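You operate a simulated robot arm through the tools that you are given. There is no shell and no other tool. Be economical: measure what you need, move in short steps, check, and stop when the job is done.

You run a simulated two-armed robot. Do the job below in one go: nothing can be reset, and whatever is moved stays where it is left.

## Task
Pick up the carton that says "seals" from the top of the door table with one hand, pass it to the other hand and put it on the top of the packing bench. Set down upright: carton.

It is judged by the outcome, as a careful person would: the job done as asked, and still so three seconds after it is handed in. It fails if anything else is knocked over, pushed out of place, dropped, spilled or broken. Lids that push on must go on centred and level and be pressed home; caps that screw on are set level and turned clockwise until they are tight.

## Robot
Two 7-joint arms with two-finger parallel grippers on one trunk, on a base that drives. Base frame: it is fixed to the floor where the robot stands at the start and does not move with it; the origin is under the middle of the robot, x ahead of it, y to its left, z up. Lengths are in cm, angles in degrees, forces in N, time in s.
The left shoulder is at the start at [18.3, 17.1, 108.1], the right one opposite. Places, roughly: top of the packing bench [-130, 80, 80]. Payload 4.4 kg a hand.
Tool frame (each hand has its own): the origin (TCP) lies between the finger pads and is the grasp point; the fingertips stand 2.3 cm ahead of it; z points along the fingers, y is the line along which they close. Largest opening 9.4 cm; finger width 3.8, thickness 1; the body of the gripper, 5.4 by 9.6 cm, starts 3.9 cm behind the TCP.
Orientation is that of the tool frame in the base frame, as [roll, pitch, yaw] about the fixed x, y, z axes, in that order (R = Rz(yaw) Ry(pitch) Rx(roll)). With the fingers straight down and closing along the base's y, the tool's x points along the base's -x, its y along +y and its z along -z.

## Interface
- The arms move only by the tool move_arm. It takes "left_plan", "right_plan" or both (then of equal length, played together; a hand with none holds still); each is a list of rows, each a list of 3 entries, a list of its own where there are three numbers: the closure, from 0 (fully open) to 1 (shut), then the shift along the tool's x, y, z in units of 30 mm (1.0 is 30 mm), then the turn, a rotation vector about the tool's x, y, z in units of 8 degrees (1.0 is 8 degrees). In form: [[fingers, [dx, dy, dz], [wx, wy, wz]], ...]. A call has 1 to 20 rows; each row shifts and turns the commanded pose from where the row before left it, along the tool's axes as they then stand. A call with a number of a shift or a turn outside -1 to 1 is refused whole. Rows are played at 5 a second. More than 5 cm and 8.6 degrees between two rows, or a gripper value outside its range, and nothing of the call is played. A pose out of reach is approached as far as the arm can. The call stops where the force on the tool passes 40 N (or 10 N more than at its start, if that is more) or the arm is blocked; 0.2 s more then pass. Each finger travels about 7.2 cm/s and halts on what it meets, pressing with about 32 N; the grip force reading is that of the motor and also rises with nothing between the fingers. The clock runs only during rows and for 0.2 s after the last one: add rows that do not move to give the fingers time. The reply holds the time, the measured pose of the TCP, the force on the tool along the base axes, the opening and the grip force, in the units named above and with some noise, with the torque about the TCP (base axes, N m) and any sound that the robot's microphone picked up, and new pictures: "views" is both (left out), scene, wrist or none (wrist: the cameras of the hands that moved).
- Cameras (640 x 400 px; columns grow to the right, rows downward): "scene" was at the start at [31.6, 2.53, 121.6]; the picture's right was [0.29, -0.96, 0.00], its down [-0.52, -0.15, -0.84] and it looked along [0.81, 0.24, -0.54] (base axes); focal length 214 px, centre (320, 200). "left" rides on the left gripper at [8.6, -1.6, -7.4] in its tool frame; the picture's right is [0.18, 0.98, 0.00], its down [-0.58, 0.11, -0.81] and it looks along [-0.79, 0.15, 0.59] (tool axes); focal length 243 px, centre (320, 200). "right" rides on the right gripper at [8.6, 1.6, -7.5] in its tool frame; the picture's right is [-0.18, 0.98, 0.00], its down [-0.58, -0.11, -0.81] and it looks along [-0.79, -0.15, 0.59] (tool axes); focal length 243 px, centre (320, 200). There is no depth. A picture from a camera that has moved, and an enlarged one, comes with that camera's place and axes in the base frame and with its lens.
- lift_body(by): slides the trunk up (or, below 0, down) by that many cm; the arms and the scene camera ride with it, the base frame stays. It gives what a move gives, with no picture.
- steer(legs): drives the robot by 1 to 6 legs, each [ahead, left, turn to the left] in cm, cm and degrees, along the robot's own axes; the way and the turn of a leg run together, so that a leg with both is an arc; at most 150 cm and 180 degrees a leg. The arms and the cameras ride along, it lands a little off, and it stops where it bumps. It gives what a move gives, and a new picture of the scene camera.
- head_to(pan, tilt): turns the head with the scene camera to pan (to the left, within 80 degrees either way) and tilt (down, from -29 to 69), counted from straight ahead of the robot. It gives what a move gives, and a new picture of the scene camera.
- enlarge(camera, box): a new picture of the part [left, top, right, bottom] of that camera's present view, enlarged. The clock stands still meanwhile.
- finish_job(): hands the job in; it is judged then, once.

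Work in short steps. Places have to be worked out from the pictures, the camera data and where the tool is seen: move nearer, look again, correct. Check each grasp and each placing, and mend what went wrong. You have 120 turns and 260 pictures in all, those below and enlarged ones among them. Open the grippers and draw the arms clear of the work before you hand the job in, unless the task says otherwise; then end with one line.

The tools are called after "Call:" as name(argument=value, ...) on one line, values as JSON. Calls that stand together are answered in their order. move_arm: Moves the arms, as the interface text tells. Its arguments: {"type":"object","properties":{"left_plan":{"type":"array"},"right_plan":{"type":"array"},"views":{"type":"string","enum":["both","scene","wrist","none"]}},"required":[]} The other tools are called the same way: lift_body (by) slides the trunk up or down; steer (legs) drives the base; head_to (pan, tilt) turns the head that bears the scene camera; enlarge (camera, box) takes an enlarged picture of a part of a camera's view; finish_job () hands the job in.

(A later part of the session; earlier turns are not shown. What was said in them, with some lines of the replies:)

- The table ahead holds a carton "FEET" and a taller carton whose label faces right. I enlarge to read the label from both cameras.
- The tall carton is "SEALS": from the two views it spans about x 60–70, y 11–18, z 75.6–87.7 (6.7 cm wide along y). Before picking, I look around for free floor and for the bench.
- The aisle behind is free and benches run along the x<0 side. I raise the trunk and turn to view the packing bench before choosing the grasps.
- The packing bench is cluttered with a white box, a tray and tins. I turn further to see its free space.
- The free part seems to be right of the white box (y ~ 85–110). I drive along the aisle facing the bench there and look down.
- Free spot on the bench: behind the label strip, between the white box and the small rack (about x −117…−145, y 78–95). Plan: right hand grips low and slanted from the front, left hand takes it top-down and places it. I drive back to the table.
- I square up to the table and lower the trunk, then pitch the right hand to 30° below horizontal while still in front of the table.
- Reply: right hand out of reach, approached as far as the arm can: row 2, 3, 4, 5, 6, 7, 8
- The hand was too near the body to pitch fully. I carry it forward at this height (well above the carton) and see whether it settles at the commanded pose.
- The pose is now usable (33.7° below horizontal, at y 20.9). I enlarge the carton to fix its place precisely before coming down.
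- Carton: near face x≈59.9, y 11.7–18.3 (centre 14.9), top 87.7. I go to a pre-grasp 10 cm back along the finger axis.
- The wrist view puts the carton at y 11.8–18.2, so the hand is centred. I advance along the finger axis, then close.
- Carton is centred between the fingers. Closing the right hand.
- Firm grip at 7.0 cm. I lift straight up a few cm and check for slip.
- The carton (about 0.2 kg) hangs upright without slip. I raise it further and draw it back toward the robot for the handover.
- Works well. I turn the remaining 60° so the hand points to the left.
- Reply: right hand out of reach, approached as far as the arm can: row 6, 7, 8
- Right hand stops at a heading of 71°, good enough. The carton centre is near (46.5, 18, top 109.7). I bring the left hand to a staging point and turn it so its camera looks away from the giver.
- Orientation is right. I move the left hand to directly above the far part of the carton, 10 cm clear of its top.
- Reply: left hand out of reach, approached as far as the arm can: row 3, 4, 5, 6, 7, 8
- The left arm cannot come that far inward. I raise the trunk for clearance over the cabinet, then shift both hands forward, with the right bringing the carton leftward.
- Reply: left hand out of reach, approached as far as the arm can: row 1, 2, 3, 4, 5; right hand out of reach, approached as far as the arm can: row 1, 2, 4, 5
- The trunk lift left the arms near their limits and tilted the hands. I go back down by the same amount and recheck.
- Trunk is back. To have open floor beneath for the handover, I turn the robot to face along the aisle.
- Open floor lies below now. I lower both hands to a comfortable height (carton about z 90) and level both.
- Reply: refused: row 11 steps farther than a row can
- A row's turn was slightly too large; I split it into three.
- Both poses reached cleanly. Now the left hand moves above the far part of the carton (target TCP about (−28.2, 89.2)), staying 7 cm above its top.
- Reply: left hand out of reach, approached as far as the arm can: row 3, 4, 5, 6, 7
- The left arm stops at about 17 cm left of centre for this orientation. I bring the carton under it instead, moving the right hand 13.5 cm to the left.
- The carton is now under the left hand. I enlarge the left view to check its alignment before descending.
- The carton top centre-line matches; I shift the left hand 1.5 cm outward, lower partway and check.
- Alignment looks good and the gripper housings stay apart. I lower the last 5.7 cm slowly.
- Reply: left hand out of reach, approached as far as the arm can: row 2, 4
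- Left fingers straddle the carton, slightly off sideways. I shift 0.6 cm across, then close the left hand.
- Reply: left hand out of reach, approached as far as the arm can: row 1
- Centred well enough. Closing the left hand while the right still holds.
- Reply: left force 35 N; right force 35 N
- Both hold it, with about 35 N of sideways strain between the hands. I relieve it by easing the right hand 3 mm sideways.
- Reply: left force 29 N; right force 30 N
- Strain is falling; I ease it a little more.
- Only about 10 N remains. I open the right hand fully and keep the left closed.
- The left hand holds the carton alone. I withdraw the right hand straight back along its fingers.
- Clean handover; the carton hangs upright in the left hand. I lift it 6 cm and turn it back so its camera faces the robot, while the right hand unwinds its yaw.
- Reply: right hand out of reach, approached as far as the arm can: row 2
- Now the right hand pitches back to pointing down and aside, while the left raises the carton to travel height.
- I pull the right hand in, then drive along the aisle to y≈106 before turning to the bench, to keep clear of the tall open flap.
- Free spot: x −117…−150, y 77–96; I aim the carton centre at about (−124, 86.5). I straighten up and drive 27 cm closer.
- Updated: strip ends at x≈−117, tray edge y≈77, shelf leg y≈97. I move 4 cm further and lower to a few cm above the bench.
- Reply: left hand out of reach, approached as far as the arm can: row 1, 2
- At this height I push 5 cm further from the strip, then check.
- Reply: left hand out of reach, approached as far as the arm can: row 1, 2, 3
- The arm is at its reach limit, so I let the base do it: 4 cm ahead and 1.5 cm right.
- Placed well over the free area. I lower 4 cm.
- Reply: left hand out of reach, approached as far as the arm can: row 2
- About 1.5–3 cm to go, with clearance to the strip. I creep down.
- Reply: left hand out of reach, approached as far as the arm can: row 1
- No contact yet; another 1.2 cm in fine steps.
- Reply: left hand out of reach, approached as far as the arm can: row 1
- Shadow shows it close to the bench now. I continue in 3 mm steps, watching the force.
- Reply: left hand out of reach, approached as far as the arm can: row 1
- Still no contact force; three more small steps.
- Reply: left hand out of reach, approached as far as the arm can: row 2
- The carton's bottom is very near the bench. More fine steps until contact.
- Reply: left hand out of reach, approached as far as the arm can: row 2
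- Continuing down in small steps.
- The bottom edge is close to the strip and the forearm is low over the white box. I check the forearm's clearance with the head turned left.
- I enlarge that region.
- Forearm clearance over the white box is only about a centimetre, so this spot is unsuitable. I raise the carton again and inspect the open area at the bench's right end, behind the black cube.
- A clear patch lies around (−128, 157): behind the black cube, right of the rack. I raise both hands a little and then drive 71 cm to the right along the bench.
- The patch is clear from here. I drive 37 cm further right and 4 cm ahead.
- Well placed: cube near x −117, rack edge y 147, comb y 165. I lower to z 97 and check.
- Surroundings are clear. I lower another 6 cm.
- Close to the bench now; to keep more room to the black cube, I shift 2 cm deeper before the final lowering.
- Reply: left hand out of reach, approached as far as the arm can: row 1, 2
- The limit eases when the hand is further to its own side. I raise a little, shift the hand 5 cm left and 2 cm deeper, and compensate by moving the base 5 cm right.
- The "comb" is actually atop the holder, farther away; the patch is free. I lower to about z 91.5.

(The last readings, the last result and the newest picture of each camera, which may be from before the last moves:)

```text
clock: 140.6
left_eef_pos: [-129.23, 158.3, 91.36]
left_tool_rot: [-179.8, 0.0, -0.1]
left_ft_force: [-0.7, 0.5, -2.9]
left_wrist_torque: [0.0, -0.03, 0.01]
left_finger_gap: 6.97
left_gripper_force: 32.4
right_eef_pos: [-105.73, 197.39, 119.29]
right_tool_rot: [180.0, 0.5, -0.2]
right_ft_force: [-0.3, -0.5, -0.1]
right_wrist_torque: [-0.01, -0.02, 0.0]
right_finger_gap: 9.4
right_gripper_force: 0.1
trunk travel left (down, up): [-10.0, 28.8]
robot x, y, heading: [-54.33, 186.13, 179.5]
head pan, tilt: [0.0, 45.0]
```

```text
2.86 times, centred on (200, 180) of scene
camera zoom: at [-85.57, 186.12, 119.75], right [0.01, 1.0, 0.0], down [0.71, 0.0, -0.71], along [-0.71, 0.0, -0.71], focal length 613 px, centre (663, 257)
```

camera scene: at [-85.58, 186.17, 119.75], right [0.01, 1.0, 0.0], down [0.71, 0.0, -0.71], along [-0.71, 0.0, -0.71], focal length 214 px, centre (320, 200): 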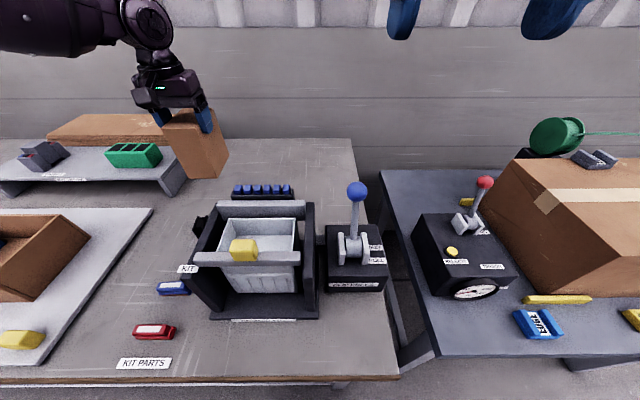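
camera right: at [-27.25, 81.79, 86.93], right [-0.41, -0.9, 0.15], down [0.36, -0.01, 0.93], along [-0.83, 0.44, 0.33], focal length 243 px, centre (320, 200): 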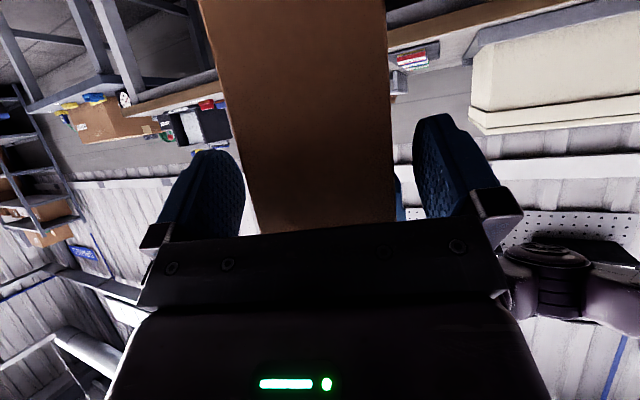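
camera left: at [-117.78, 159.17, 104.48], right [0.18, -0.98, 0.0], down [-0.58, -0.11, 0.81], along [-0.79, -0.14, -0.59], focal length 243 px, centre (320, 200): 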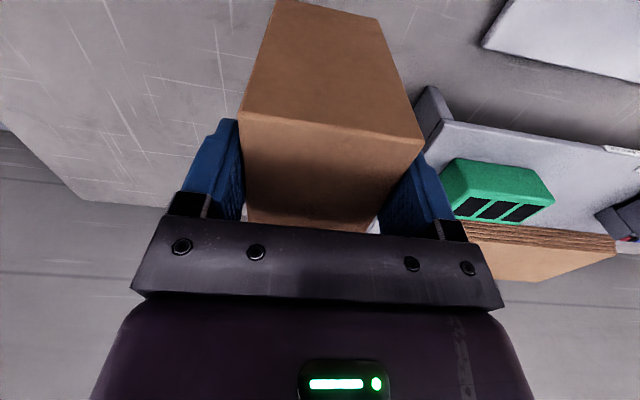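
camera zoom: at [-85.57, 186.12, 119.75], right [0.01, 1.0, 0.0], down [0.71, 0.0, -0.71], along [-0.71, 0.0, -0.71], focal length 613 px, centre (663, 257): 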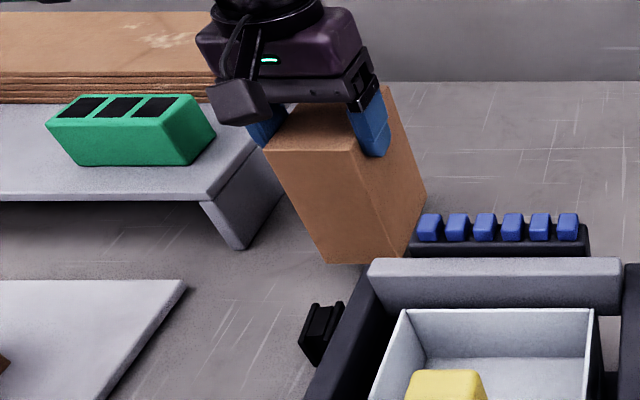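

Good clearance to the cube and no reach warnings. Now creeping down in 4.5 mm steps.

Call:
move_arm(left_plan=[[1, [0, 0, 0.15], [0, 0, 0]], [1, [0, 0, 0.15], [0, 0, 0]], [1, [0, 0, 0.15], [0, 0, 0]], [1, [0, 0, 0.15], [0, 0, 0]], [1, [0, 0, 0], [0, 0, 0]]], views="none")

```text
clock: 141.8
left_eef_pos: [-129.49, 158.15, 89.48]
left_tool_rot: [-179.8, 0.0, -0.2]
left_ft_force: [0.3, -0.5, -1.7]
left_wrist_torque: [-0.01, -0.04, 0.01]
left_finger_gap: 6.99
left_gripper_force: 31.7
right_eef_pos: [-105.71, 197.47, 119.11]
right_tool_rot: [179.9, 0.3, -0.1]
right_ft_force: [-0.1, -0.2, 0.1]
right_wrist_torque: [0.01, 0.0, -0.01]
right_finger_gap: 9.39
right_gripper_force: 0.2
trunk travel left (down, up): [-10.0, 28.8]
robot x, y, heading: [-54.27, 185.99, 179.5]
head pan, tilt: [0.0, 45.0]
```

Still no contact. Three more 3 mm steps with a look.

Call:
move_arm(left_plan=[[1, [0, 0, 0.1], [0, 0, 0]], [1, [0, 0, 0.1], [0, 0, 0]], [1, [0, 0, 0.1], [0, 0, 0]], [1, [0, 0, 0], [0, 0, 0]]], views="none")

Call:
enlarge(camera="scene", box=[130, 130, 270, 230])

```text
clock: 142.8
left_eef_pos: [-129.26, 158.13, 88.59]
left_tool_rot: [-179.7, 0.1, -0.1]
left_ft_force: [0.8, 0.7, 1.5]
left_wrist_torque: [-0.15, -0.27, 0.03]
left_finger_gap: 6.99
left_gripper_force: 31.6
right_eef_pos: [-105.71, 197.37, 119.24]
right_tool_rot: [179.8, 0.4, -0.2]
right_ft_force: [-0.4, -0.6, 0.3]
right_wrist_torque: [-0.01, 0.04, 0.02]
right_finger_gap: 9.39
right_gripper_force: 0.1
trunk travel left (down, up): [-10.0, 28.8]
robot x, y, heading: [-54.54, 185.92, 179.7]
head pan, tilt: [0.0, 45.0]
```

```text
4.00 times, centred on (200, 180) of scene
camera zoom: at [-85.53, 186.14, 119.77], right [0.01, 1.0, 0.0], down [0.71, 0.0, -0.71], along [-0.71, 0.0, -0.71], focal length 858 px, centre (800, 280)
```

zoom: 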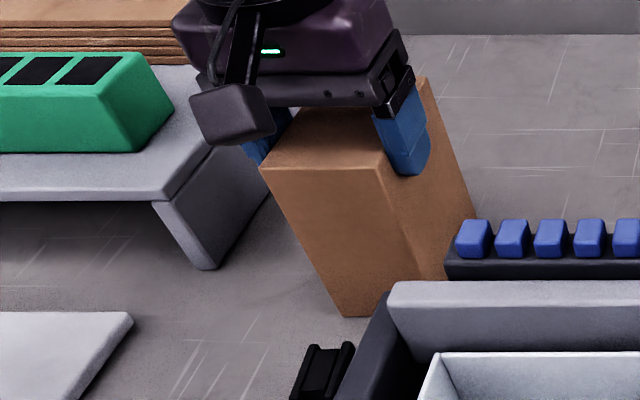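

Contact begins at the near-left bottom edge. I press down slightly so the carton settles flat.

Call:
move_arm(left_plan=[[1, [0, 0, 0.06], [0, 0, 0]], [1, [0, 0, 0], [0, 0, 0]], [1, [0, 0, 0], [0, 0, 0]]], views="wrist")

```text
clock: 143.6
left_eef_pos: [-129.3, 158.28, 88.66]
left_tool_rot: [-179.9, 0.2, -0.1]
left_ft_force: [1.9, -1.8, 13.2]
left_wrist_torque: [-0.78, -0.8, -0.05]
left_finger_gap: 6.98
left_gripper_force: 31.7
right_eef_pos: [-105.69, 197.43, 119.25]
right_tool_rot: [180.0, 0.5, -0.2]
right_ft_force: [0.2, 0.4, -0.4]
right_wrist_torque: [0.0, 0.01, 0.01]
right_finger_gap: 9.42
right_gripper_force: 0.1
trunk travel left (down, up): [-10.0, 28.8]
robot x, y, heading: [-54.32, 185.66, 179.5]
head pan, tilt: [0.0, 45.0]
camera left: at [-120.6, 159.78, 96.2], right [0.18, -0.98, 0.0], down [-0.58, -0.11, 0.81], along [-0.79, -0.15, -0.59], focal length 243 px, centre (320, 200)
```

left: 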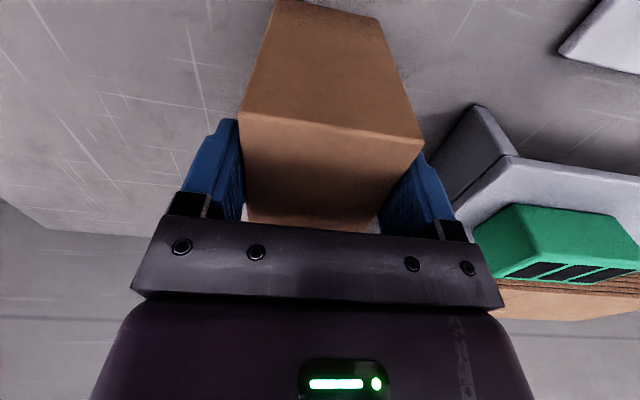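

It rests on the bench with about 15 N. I ease up 1 mm and open the fingers gradually.

Call:
move_arm(left_plan=[[1, [0, 0, -0.04], [0, 0, 0]], [1, [0, 0, 0], [0, 0, 0]], [0.2, [0, 0, 0], [0, 0, 0]], [0.1, [0, 0, 0], [0, 0, 0]], [0, [0, 0, 0], [0, 0, 0]], [0, [0, 0, 0], [0, 0, 0]]], views="both")

Call:
enlarge(camera="scene", box=[130, 130, 270, 230])

```text
clock: 145.0
left_eef_pos: [-129.38, 158.28, 88.58]
left_tool_rot: [-179.8, 0.0, -0.1]
left_ft_force: [-0.4, 0.3, 0.2]
left_wrist_torque: [-0.01, -0.01, 0.02]
left_finger_gap: 9.4
left_gripper_force: 0.1
right_eef_pos: [-105.66, 197.27, 119.06]
right_tool_rot: [179.9, 0.4, -0.2]
right_ft_force: [-0.8, 0.1, -1.2]
right_wrist_torque: [0.01, -0.01, -0.01]
right_finger_gap: 9.39
right_gripper_force: 0.1
trunk travel left (down, up): [-10.0, 28.8]
robot x, y, heading: [-54.54, 186.24, 179.7]
head pan, tilt: [0.0, 45.0]
camera scene: at [-85.55, 186.13, 119.76], right [0.01, 1.0, 0.0], down [0.71, 0.0, -0.71], along [-0.71, 0.0, -0.71], focal length 214 px, centre (320, 200)
camera left: at [-120.7, 159.8, 96.09], right [0.18, -0.98, 0.0], down [-0.58, -0.11, 0.81], along [-0.79, -0.15, -0.59], focal length 243 px, centre (320, 200)
```

scene: 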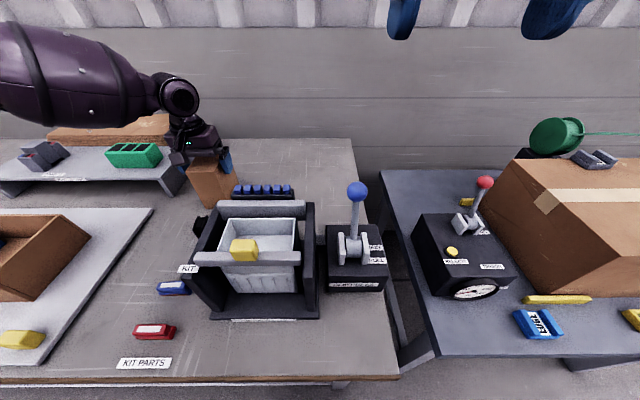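
left: 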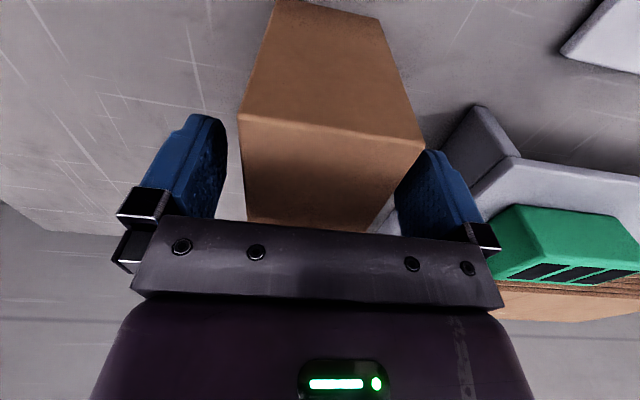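

```text
4.00 times, centred on (200, 180) of scene
camera zoom: at [-85.55, 186.13, 119.76], right [0.01, 1.0, 0.0], down [0.71, 0.0, -0.71], along [-0.71, 0.0, -0.71], focal length 858 px, centre (800, 280)
```

zoom: 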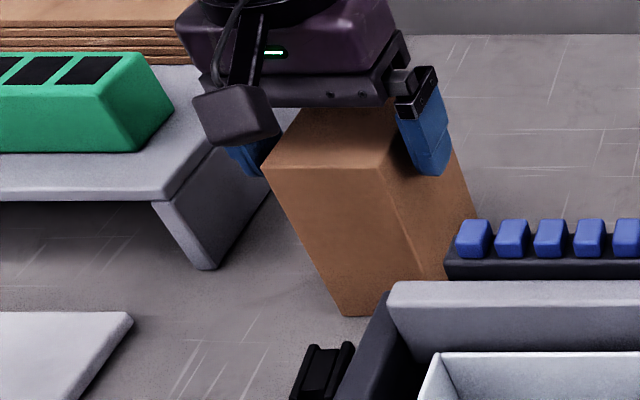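

The carton stands on the bench. I centre the hand 3 mm and withdraw straight up.

Call:
move_arm(left_plan=[[0, [0, 0.1, 0], [0, 0, 0]], [0, [0, 0, -0.4], [0, 0, 0]], [0, [0, 0, -0.6], [0, 0, 0]], [0, [0, 0, -0.9], [0, 0, 0]], [0, [0, 0, -0.9], [0, 0, 0]], [0, [0, 0, -0.9], [0, 0, 0]], [0, [0, 0, -0.9], [0, 0, 0]], [0, [0, 0, -0.9], [0, 0, 0]], [0, [0, 0, -0.9], [0, 0, 0]], [0, [0, 0, -0.9], [0, 0, 0]], [0, [0, 0, 0], [0, 0, 0]]], views="both")

Call:
enlarge(camera="scene", box=[130, 110, 270, 230])

```text
clock: 147.4
left_eef_pos: [-129.4, 158.09, 110.43]
left_tool_rot: [-179.8, -0.1, -0.1]
left_ft_force: [-0.7, -0.1, 0.0]
left_wrist_torque: [0.03, -0.02, -0.03]
left_finger_gap: 9.4
left_gripper_force: 0.0
right_eef_pos: [-105.85, 197.4, 119.14]
right_tool_rot: [179.9, 0.3, -0.2]
right_ft_force: [-0.9, 0.4, 0.7]
right_wrist_torque: [0.0, -0.02, -0.03]
right_finger_gap: 9.39
right_gripper_force: 0.0
trunk travel left (down, up): [-10.0, 28.8]
robot x, y, heading: [-54.5, 186.14, 179.4]
head pan, tilt: [0.0, 45.0]
camera scene: at [-85.61, 186.12, 119.73], right [0.01, 1.0, 0.0], down [0.71, 0.0, -0.71], along [-0.71, 0.0, -0.71], focal length 214 px, centre (320, 200)
camera left: at [-120.66, 159.69, 117.95], right [0.18, -0.98, 0.0], down [-0.58, -0.11, 0.81], along [-0.79, -0.14, -0.59], focal length 243 px, centre (320, 200)
```

scene: 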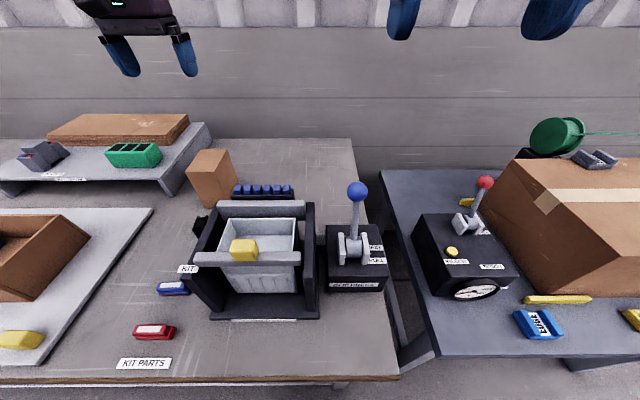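
left: 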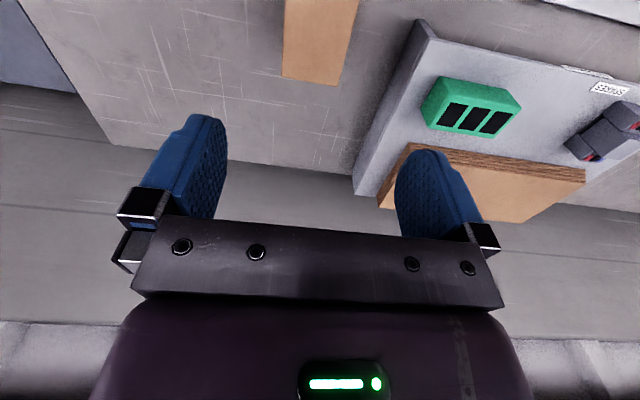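

```text
3.33 times, centred on (200, 170) of scene
camera zoom: at [-85.61, 186.12, 119.73], right [0.01, 1.0, 0.0], down [0.71, 0.0, -0.71], along [-0.71, 0.0, -0.71], focal length 715 px, centre (720, 300)
```

zoom: 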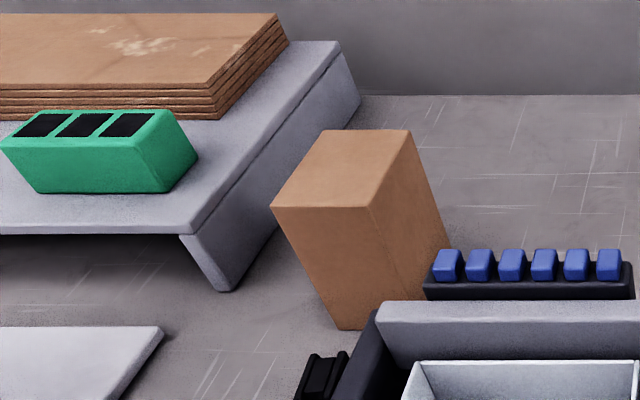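

The carton stands upright and free, nothing else disturbed. I raise the left hand a bit and back the robot away from the bench.

Call:
steer(legs=[[-30, 0, 0]])

Call:
enlarge(camera="scene", box=[120, 60, 360, 230])

```text
clock: 149.4
left_eef_pos: [-98.85, 157.59, 110.41]
left_tool_rot: [-179.8, 0.1, 0.3]
left_ft_force: [-0.7, -0.1, 0.1]
left_wrist_torque: [0.0, 0.0, 0.02]
left_finger_gap: 9.4
left_gripper_force: 0.0
right_eef_pos: [-75.39, 196.92, 119.06]
right_tool_rot: [179.9, 0.3, 0.1]
right_ft_force: [-0.1, -0.4, 0.2]
right_wrist_torque: [-0.01, -0.01, -0.02]
right_finger_gap: 9.42
right_gripper_force: 0.1
trunk travel left (down, up): [-10.0, 28.8]
robot x, y, heading: [-24.31, 185.46, 180.1]
head pan, tilt: [0.0, 45.0]
camera scene: at [-55.11, 185.85, 119.74], right [0.0, 1.0, 0.0], down [0.71, 0.0, -0.71], along [-0.71, 0.0, -0.71], focal length 214 px, centre (320, 200)
```

scene: 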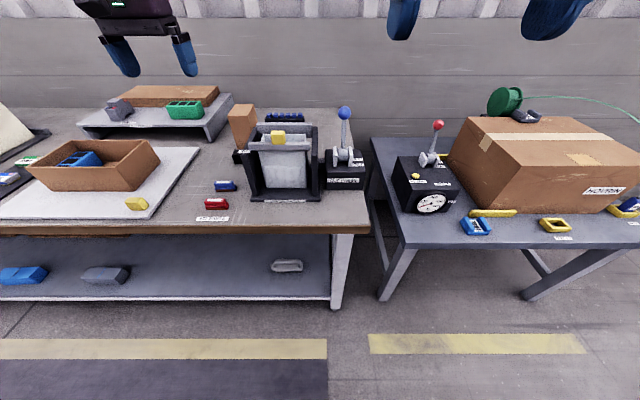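

```text
2.35 times, centred on (240, 145) of scene
camera zoom: at [-55.11, 185.85, 119.74], right [0.0, 1.0, 0.0], down [0.71, 0.0, -0.71], along [-0.71, 0.0, -0.71], focal length 505 px, centre (508, 329)
```

zoom: 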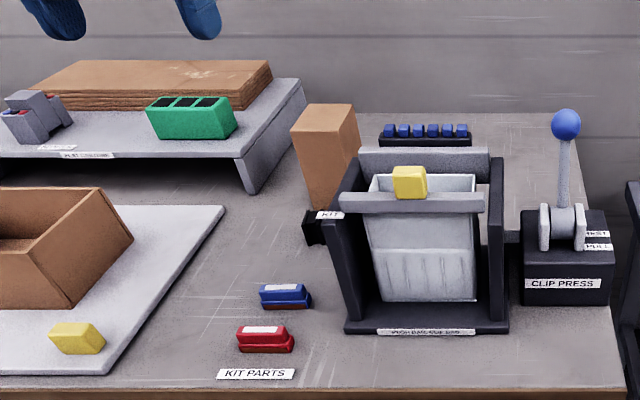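

The "seals" carton stands upright and free on the bench, both grippers are open and both arms are clear of the work. I hand the job in.

Call:
finish_job()

```text
The job is handed in.
```

The "seals" carton was picked up with the right hand, passed to the left, and set upright on the packing bench, behind the black cube near the right end; nothing else was moved.
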